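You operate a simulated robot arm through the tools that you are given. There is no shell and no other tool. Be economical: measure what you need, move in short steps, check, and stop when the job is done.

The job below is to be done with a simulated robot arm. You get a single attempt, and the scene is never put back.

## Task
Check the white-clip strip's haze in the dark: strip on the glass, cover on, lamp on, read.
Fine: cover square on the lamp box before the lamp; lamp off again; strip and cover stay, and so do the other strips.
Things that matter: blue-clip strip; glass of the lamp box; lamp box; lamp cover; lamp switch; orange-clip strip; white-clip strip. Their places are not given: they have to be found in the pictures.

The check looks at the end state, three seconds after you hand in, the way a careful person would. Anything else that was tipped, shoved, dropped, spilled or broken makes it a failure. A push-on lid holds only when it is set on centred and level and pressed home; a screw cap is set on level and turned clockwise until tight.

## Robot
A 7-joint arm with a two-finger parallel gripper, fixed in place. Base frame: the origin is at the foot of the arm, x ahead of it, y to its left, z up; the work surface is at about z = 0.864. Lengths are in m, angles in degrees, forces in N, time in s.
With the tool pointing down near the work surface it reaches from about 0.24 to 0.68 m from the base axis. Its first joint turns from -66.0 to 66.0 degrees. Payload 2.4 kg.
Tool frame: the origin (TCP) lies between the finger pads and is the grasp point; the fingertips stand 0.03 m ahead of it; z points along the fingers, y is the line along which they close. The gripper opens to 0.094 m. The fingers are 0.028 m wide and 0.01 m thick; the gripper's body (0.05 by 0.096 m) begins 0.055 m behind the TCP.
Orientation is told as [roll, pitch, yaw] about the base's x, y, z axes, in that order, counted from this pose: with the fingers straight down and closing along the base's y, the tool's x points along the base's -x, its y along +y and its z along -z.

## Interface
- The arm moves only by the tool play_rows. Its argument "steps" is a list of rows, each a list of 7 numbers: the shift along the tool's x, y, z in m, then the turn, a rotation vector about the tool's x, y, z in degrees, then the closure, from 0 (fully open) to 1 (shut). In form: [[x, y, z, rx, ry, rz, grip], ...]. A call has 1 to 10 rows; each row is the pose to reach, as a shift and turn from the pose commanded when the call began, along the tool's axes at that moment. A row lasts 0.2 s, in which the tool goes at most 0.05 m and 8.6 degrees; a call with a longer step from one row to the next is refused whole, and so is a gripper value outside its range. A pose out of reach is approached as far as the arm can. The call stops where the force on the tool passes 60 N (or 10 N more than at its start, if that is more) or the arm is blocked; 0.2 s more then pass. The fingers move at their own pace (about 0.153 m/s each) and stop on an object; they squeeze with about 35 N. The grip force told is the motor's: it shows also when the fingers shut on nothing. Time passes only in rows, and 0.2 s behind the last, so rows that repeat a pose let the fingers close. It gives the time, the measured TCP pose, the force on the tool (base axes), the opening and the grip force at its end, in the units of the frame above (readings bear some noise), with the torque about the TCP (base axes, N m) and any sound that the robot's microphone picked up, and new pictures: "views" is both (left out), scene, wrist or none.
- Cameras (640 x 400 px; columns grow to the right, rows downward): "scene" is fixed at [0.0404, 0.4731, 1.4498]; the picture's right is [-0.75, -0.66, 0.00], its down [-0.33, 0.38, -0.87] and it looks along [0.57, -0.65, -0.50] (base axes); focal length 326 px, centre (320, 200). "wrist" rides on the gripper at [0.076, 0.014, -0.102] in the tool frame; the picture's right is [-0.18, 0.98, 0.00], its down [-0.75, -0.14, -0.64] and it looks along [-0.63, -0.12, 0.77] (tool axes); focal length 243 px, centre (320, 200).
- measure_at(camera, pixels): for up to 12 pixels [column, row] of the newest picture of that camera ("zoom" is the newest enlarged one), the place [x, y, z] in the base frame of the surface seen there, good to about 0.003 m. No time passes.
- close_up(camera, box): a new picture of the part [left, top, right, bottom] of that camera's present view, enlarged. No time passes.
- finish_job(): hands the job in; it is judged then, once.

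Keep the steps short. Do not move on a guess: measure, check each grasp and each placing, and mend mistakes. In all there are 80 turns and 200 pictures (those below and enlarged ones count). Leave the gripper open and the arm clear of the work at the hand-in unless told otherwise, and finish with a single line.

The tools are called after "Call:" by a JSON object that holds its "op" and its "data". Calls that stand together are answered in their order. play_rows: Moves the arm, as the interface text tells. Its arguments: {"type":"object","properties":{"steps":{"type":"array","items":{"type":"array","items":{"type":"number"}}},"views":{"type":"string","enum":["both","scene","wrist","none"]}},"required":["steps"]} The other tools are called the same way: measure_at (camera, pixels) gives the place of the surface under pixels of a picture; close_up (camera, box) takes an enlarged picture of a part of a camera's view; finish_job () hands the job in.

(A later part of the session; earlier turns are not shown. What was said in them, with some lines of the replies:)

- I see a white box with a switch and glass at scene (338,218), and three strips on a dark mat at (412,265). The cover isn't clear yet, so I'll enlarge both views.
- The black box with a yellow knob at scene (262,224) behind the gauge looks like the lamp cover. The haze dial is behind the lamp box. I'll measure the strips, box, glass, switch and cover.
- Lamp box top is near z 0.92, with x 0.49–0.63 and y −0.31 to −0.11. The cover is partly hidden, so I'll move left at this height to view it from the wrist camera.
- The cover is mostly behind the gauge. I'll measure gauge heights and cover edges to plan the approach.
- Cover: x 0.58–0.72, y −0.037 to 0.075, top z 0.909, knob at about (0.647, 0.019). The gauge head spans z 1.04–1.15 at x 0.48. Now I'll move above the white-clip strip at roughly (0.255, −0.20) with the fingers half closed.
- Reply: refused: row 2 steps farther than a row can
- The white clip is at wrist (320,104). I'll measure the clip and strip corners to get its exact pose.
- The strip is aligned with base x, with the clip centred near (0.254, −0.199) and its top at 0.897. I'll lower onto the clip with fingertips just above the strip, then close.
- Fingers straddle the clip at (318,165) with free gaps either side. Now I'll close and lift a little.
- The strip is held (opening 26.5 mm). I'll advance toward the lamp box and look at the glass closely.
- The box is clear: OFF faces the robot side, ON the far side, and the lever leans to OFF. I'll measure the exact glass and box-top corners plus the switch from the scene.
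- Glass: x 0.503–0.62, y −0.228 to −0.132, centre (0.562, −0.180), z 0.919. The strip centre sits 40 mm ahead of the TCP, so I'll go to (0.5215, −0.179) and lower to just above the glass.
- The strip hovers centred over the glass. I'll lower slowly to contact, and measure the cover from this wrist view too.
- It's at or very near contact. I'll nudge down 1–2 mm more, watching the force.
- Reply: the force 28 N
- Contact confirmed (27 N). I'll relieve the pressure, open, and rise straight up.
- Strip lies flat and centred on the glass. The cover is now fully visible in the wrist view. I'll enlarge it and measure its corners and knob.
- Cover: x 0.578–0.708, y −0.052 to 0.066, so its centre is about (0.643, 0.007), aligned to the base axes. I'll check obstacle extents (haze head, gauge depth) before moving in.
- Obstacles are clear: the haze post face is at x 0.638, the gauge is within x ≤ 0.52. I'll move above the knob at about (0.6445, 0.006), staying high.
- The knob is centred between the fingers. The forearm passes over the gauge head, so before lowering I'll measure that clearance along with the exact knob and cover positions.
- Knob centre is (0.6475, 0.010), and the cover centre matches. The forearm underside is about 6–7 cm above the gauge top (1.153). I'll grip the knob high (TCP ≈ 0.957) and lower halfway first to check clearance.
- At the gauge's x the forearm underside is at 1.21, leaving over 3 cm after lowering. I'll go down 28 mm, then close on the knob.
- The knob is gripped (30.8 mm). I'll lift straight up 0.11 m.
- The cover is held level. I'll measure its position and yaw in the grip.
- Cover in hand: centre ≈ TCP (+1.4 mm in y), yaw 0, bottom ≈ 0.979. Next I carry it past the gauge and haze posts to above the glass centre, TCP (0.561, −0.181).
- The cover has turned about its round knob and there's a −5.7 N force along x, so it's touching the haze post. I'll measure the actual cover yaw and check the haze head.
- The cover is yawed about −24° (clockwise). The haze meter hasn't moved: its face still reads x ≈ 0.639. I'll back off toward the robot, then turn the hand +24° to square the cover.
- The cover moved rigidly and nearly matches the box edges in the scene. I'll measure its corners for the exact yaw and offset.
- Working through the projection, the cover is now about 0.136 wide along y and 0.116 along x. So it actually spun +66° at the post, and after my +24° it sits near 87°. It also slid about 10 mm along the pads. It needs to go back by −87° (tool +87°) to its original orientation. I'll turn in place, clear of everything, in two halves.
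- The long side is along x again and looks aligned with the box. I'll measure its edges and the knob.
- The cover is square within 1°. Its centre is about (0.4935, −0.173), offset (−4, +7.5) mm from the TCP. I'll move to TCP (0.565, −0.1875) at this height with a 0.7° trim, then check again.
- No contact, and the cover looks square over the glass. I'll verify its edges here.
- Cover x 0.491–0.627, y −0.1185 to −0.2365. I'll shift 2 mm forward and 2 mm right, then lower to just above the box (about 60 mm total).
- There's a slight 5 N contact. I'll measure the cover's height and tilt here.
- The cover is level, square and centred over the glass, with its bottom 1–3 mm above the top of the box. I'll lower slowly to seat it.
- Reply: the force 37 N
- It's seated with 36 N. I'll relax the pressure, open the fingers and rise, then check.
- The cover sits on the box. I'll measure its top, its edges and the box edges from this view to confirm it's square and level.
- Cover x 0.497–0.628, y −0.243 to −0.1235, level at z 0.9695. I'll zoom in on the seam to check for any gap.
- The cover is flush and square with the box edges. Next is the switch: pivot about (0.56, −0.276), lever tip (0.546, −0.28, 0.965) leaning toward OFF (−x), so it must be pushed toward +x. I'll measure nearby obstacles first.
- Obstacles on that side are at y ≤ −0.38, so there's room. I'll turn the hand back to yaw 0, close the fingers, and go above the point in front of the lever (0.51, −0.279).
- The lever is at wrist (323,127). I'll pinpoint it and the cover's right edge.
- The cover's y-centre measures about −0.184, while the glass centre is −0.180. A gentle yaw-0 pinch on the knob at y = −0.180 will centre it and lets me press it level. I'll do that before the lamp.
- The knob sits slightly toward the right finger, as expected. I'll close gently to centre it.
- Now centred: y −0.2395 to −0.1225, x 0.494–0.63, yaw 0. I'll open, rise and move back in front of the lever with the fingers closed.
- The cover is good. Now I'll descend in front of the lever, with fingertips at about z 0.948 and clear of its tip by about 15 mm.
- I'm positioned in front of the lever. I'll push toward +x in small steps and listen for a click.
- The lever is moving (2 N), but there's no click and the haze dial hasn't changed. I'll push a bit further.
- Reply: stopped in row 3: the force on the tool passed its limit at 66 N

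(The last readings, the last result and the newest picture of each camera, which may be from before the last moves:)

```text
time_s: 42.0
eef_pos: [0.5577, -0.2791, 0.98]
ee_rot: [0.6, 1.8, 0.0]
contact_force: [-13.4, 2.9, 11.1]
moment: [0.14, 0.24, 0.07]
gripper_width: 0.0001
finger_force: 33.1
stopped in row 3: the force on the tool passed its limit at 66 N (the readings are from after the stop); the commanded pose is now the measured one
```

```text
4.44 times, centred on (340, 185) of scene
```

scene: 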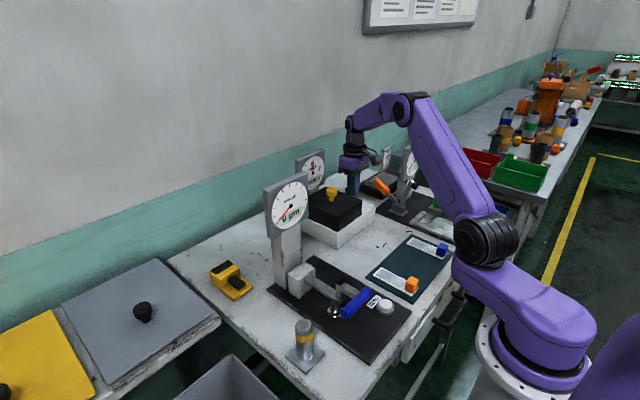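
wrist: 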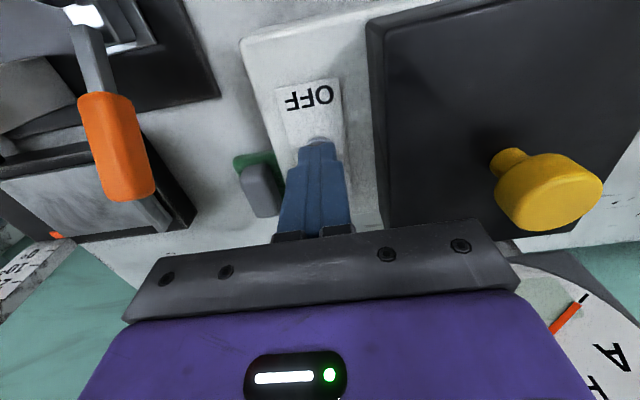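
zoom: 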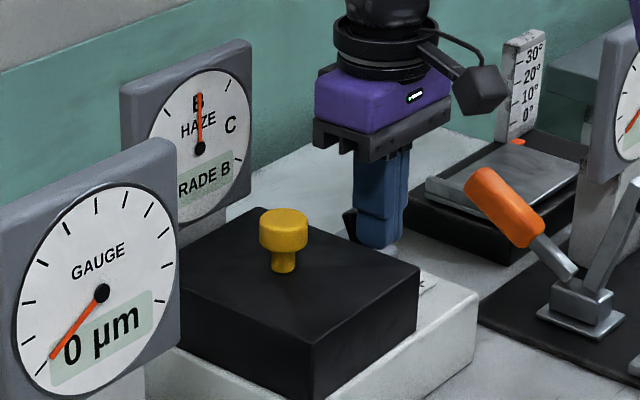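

The lamp is on and the haze dial reads GRADE B (needle at B). The lever is at its end stop. I'll back away and rise, levelling the tool.

Call:
{"op": "play_rows", "data": {"steps": [[0.01, 0, 0, 0, 0, 0, 1], [0.02, 0, 0, 0.6, -1.8, 0, 1], [0.02, 0, -0.04, 0.6, -1.8, 0, 1], [0.02, 0, -0.08, 0.6, -1.8, 0, 1], [0.02, 0, -0.12, 0.6, -1.8, 0, 0.4], [0.02, 0, -0.12, 0.6, -1.8, 0, 0.4]]}}

Call:
{"op": "close_up", "data": {"camera": "scene", "box": [280, 140, 400, 230]}}

Call:
{"op": "close_up", "data": {"camera": "wrist", "box": [200, 20, 460, 240]}}

```text
time_s: 43.5
eef_pos: [0.5405, -0.2794, 1.0988]
ee_rot: [0.0, -0.1, -0.2]
contact_force: [0.0, 0.0, -0.1]
moment: [0.04, -0.01, 0.01]
gripper_width: 0.0565
finger_force: 0.0
```

scene: 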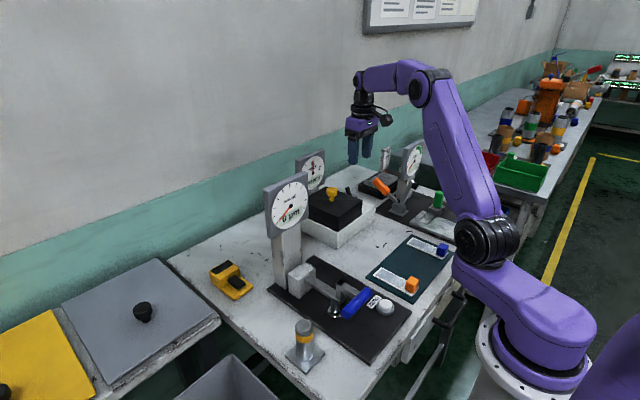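
wrist: 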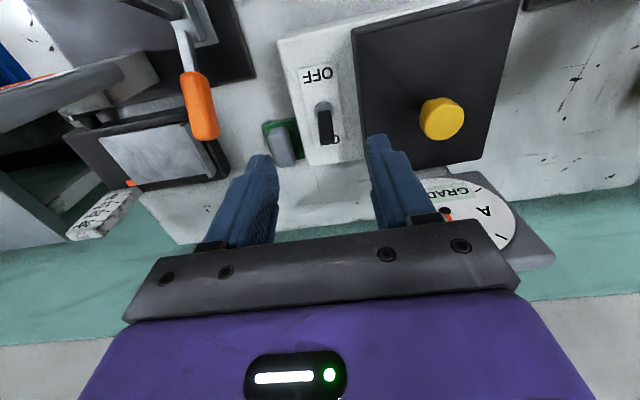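

```text
4.44 times, centred on (340, 185) of scene
```

zoom: 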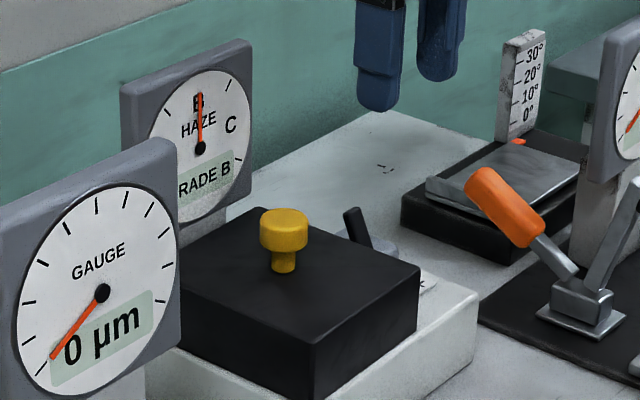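

```text
1.82 times, centred on (330, 130) of wrist
```

zoom: 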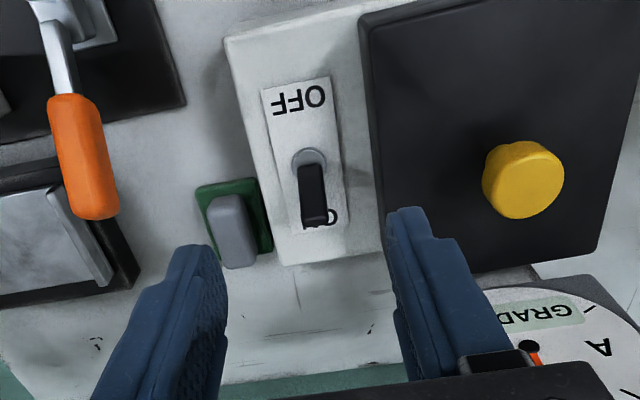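

The lever stays at ON and the display reads GRADE B. To switch off, I'll turn the hand to yaw −90 so the open fingers straddle the lever along x. First I measure the lever tip.

Call:
{"op": "measure_at", "data": {"camera": "zoom", "pixels": [[312, 170], [314, 200], [315, 220], [316, 212], [305, 155], [362, 60], [378, 240]]}}

Call:
{"op": "play_rows", "data": {"steps": [[-0.005, 0, 0, 0, 0, 8, 0.4], [-0.01, 0, 0, 0, 0, 16, 0.4], [-0.015, 0, 0, 0, 0, 24, 0.4], [-0.02, 0, 0, 0, 0, 32, 0.4], [-0.025, 0, 0, 0, 0, 40, 0.4], [-0.03, 0, 0, 0, 0, 48, 0.4], [-0.03, 0, 0, 0, 0, 56, 0.4], [-0.03, 0, 0, 0, 0, 64, 0.4], [-0.03, 0, 0, 0, 0, 72, 0.4], [-0.03, 0, 0, 0, 0, 80, 0.4]]}}

```text
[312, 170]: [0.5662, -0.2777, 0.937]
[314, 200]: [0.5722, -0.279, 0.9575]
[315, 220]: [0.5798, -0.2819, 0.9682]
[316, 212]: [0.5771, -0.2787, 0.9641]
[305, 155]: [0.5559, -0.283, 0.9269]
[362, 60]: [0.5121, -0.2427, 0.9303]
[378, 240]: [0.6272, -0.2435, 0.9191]
```

```text
time_s: 45.6
eef_pos: [0.5706, -0.2799, 1.0987]
ee_rot: [0.2, -0.1, -80.5]
contact_force: [0.0, 0.2, 0.4]
moment: [0.0, -0.03, 0.02]
gripper_width: 0.0565
finger_force: 0.1
```

scene: 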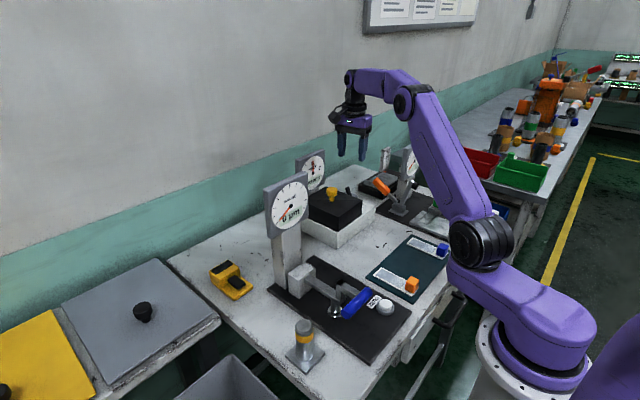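
wrist: 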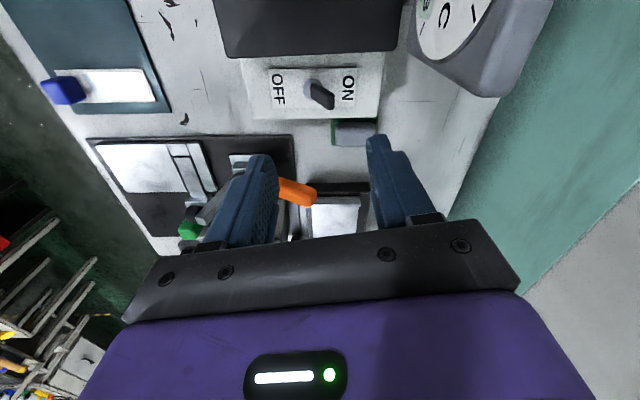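

Lever tip is at (0.579, −0.280, 0.968). I'll finish the turn and descend straddling the lever.

Call:
{"op": "play_rows", "data": {"steps": [[0, 0, 0, 0, 0, 5, 0.4], [0, 0, 0.02, 0, 0, 9.5, 0.4], [0, 0, 0.05, 0, 0, 9.5, 0.4], [0, 0, 0.08, 0, 0, 9.5, 0.4], [0, 0, 0.105, 0, 0, 9.5, 0.4], [0, 0, 0.118, 0, 0, 9.5, 0.4], [0, 0, 0.118, 0, 0, 9.5, 0.4]]}}

Call:
{"op": "close_up", "data": {"camera": "scene", "box": [280, 140, 400, 230]}}

```text
time_s: 47.2
eef_pos: [0.5727, -0.28, 0.9815]
ee_rot: [0.2, -0.1, -89.7]
contact_force: [-0.1, -0.4, 0.0]
moment: [-0.02, -0.01, 0.0]
gripper_width: 0.0564
finger_force: 0.1
```

scene: 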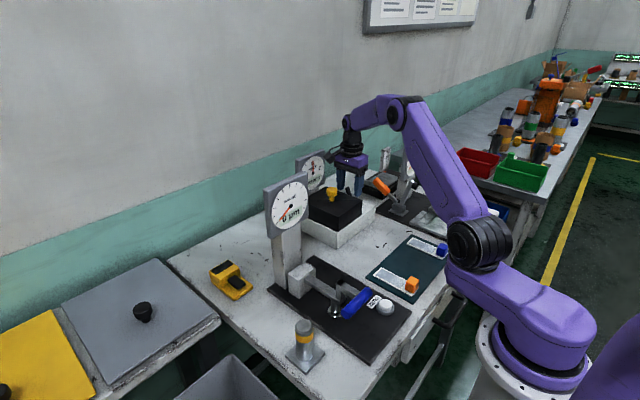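
wrist: 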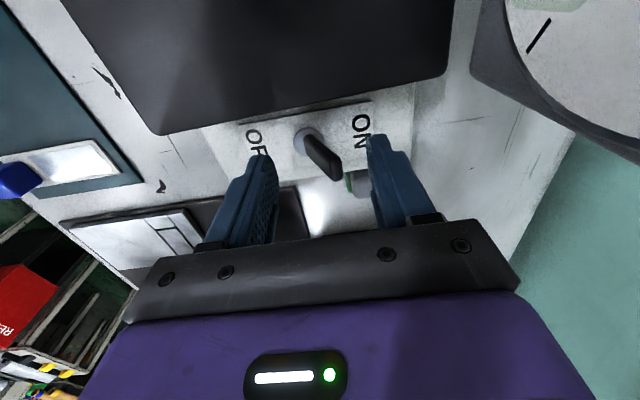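

```text
4.44 times, centred on (340, 185) of scene
```

zoom: 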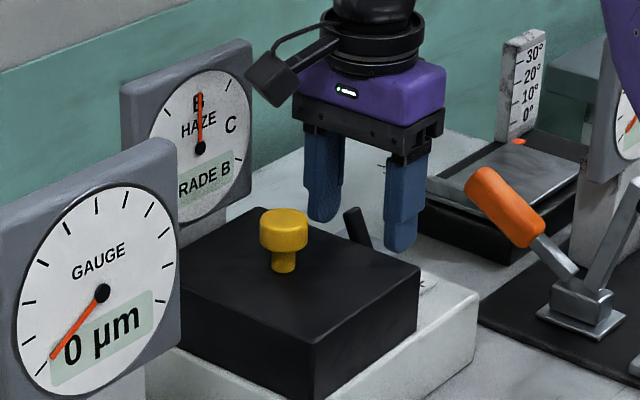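

The fingers straddle the lever. I'll lower 3 mm and drag toward −x (tool −y) in small steps.

Call:
{"op": "play_rows", "data": {"steps": [[0, 0, 0.003, 0, 0, 0, 0.4], [0, -0.01, 0.003, 0, 0, 0, 0.4], [0, -0.02, 0.003, 0, 0, 0, 0.4], [0, -0.027, 0.003, 0, 0, 0, 0.4], [0, -0.034, 0.003, 0, 0, 0, 0.4], [0, -0.04, 0.003, 0, 0, 0, 0.4], [0, -0.045, 0.003, 0, 0, 0, 0.4]], "views": "scene"}}

Call:
{"op": "close_up", "data": {"camera": "scene", "box": [280, 140, 400, 230]}}

```text
time_s: 48.9
eef_pos: [0.5279, -0.2801, 0.9791]
ee_rot: [0.4, -0.2, -89.5]
contact_force: [6.7, -0.5, 1.8]
moment: [-0.08, -0.27, -0.12]
gripper_width: 0.0606
finger_force: 3.6
```

scene: 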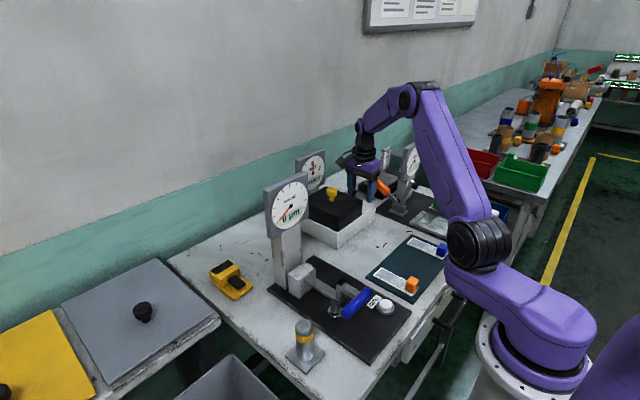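

```text
4.44 times, centred on (340, 185) of scene
```

zoom: 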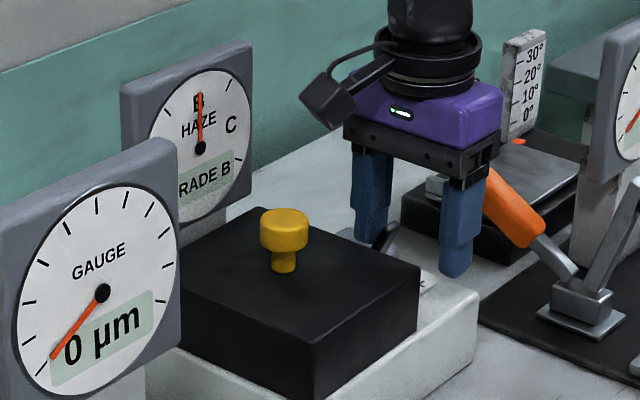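

The lever is tipping to OFF but hasn't latched yet (dial still B). I'll drag a few mm more.

Call:
{"op": "play_rows", "data": {"steps": [[0, -0.003, 0, 0, 0, 0, 0.4], [0, -0.006, 0, 0, 0, 0, 0.4], [0, -0.009, 0, 0, 0, 0, 0.4], [0, -0.012, 0, 0, 0, 0, 0.4]], "views": "scene"}}

Call:
{"op": "close_up", "data": {"camera": "scene", "box": [280, 140, 400, 230]}}

```text
time_s: 49.9
eef_pos: [0.5212, -0.28, 0.9791]
ee_rot: [1.0, -0.5, -89.5]
contact_force: [32.2, 1.8, 5.1]
moment: [0.17, -1.14, -0.19]
gripper_width: 0.075
finger_force: 16.2
```

scene: 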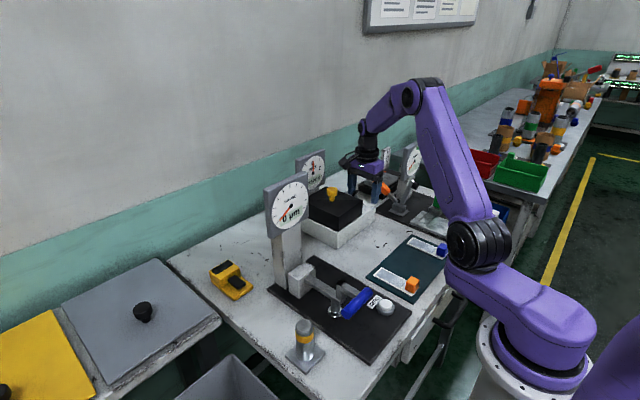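

```text
4.44 times, centred on (340, 185) of scene
```

zoom: 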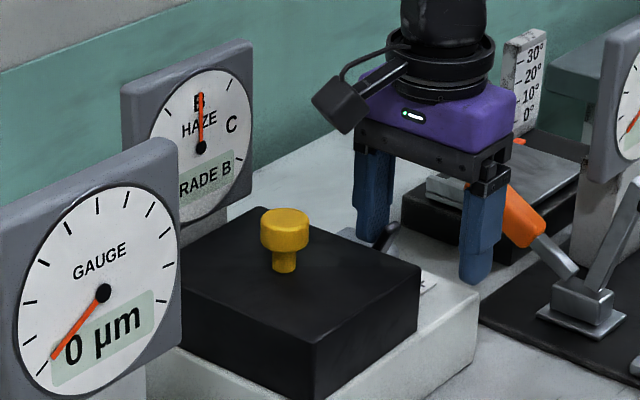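

Force rose to 32 N and the fingers are being spread, so the lever is probably at its OFF stop and the dial may hold its reading. I'll back off and look at the lever.

Call:
{"op": "play_rows", "data": {"steps": [[0, 0.008, 0, 0, 0, 0, 0.4], [0, 0.016, 0, 0, 0, 0, 0.4], [0, 0.024, 0, 0, 0, 0, 0.4], [0, 0.024, -0.04, 0, 0, 0, 0.4], [0, 0.024, -0.08, 0, 0, 0, 0.4], [0, 0.024, -0.12, 0, 0, 0, 0.4], [0, 0.024, -0.12, 0, 0, 0, 0.4]]}}

Call:
{"op": "close_up", "data": {"camera": "scene", "box": [280, 140, 400, 230]}}

Call:
{"op": "close_up", "data": {"camera": "wrist", "box": [200, 0, 460, 180]}}

```text
time_s: 51.5
eef_pos: [0.539, -0.2797, 1.0987]
ee_rot: [0.2, -0.1, -89.7]
contact_force: [-0.3, 0.1, 0.4]
moment: [0.01, 0.0, 0.02]
gripper_width: 0.0565
finger_force: 0.0
```

scene: 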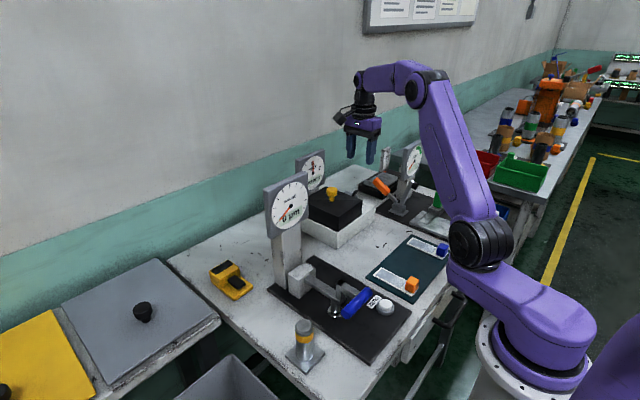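
wrist: 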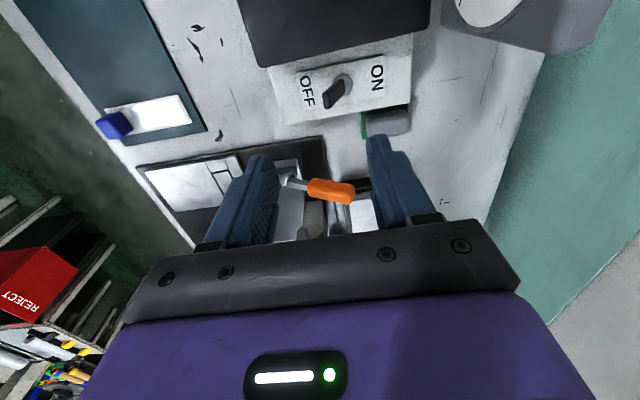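

```text
4.44 times, centred on (340, 185) of scene
```

zoom: 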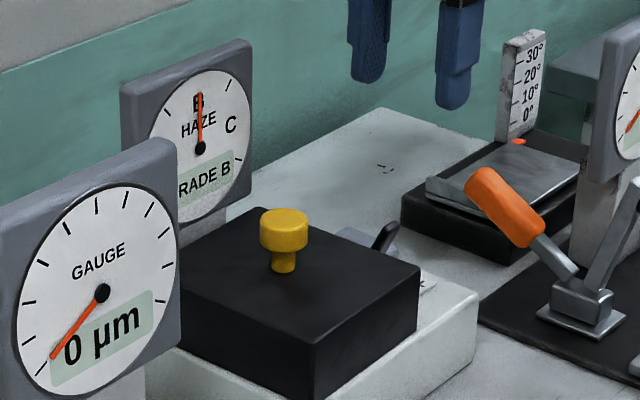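

```text
2.22 times, centred on (330, 90) of wrist
```

zoom: 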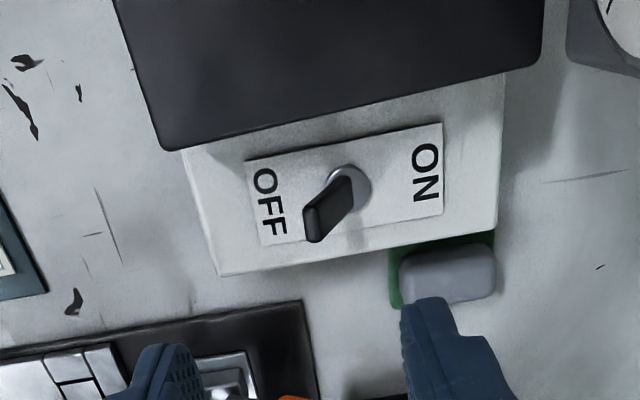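

The lever leans to OFF again and the dial holds GRADE B. I'll compare its tip with the starting position, and check the cover edges.

Call:
{"op": "measure_at", "data": {"camera": "zoom", "pixels": [[312, 215], [320, 205], [315, 228], [345, 185], [160, 145], [300, 118], [540, 60], [250, 260], [490, 215]]}}

Call:
{"op": "measure_at", "data": {"camera": "scene", "pixels": [[367, 191], [365, 194], [350, 215], [337, 211], [325, 206], [360, 208]]}}

```text
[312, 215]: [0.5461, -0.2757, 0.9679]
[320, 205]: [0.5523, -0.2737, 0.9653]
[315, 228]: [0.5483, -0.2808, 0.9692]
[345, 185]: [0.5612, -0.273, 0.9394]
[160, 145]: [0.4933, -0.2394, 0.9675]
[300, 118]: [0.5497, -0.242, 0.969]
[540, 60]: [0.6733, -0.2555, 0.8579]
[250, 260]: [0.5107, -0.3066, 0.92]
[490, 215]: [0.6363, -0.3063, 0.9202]
```

```text
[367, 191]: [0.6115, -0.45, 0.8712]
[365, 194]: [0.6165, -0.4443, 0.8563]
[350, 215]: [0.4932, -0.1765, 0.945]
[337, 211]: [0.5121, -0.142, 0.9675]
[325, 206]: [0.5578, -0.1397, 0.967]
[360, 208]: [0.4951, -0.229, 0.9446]
```

The lever tip is back at its original OFF position (0.547, −0.279, 0.968), and the cover is still square. I'll retreat up and back with the gripper open, then do a final check.

Call:
{"op": "play_rows", "data": {"steps": [[0, 0, -0.04, 0, 0, 0, 0.2], [0, -0.02, -0.08, 0, 0, 0, 0], [0, -0.05, -0.115, 0, 0, 0, 0], [0, -0.085, -0.14, 0, 0, 0, 0], [0, -0.125, -0.15, 0, 0, 0, 0], [0, -0.165, -0.15, 0, 0, 0, 0], [0, -0.2, -0.15, 0, 0, 0, 0], [0, -0.2, -0.15, 0, 0, 0, 0]]}}

Call:
{"op": "close_up", "data": {"camera": "scene", "box": [240, 140, 480, 300]}}

```text
time_s: 53.2
eef_pos: [0.3374, -0.283, 1.2473]
ee_rot: [0.2, -0.1, -89.6]
contact_force: [0.2, 0.3, -0.3]
moment: [0.01, 0.03, -0.02]
gripper_width: 0.0937
finger_force: 0.1
```

scene: 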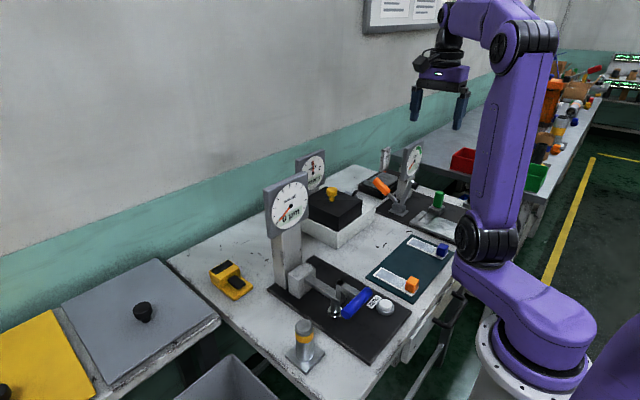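
wrist: 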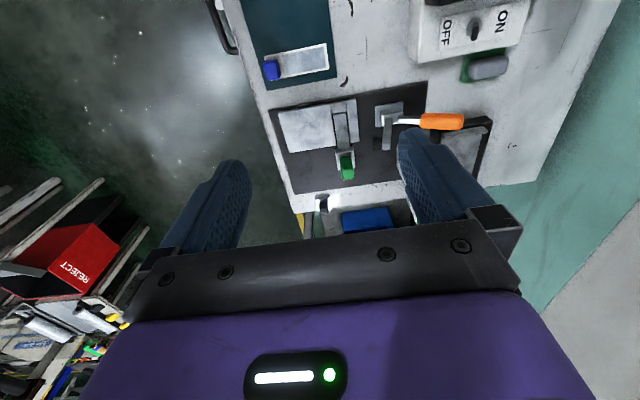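

```text
2.50 times, centred on (360, 220) of scene
```

zoom: 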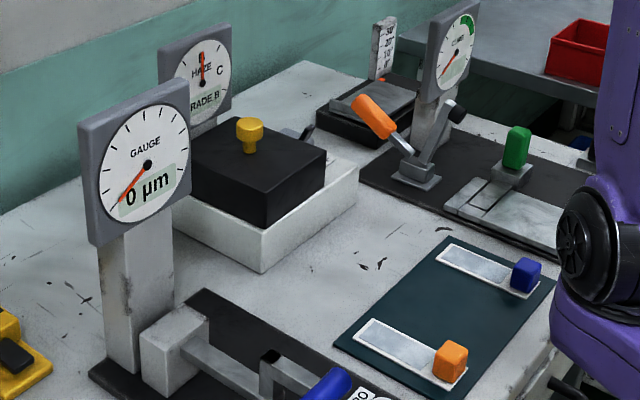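

The end state looks right: strip under the cover, cover square, lamp off, other strips untouched, reading GRADE B, arm clear with the gripper open. I'll hand in now.

Call:
{"op": "finish_job", "data": {}}

```text
The job is handed in.
```

The white-clip strip's haze reads GRADE B; the lamp is off again, the strip and the squared cover are still on the lamp box, and the other two strips were not touched, though the cover bumped the haze meter on the way over (no visible shift).
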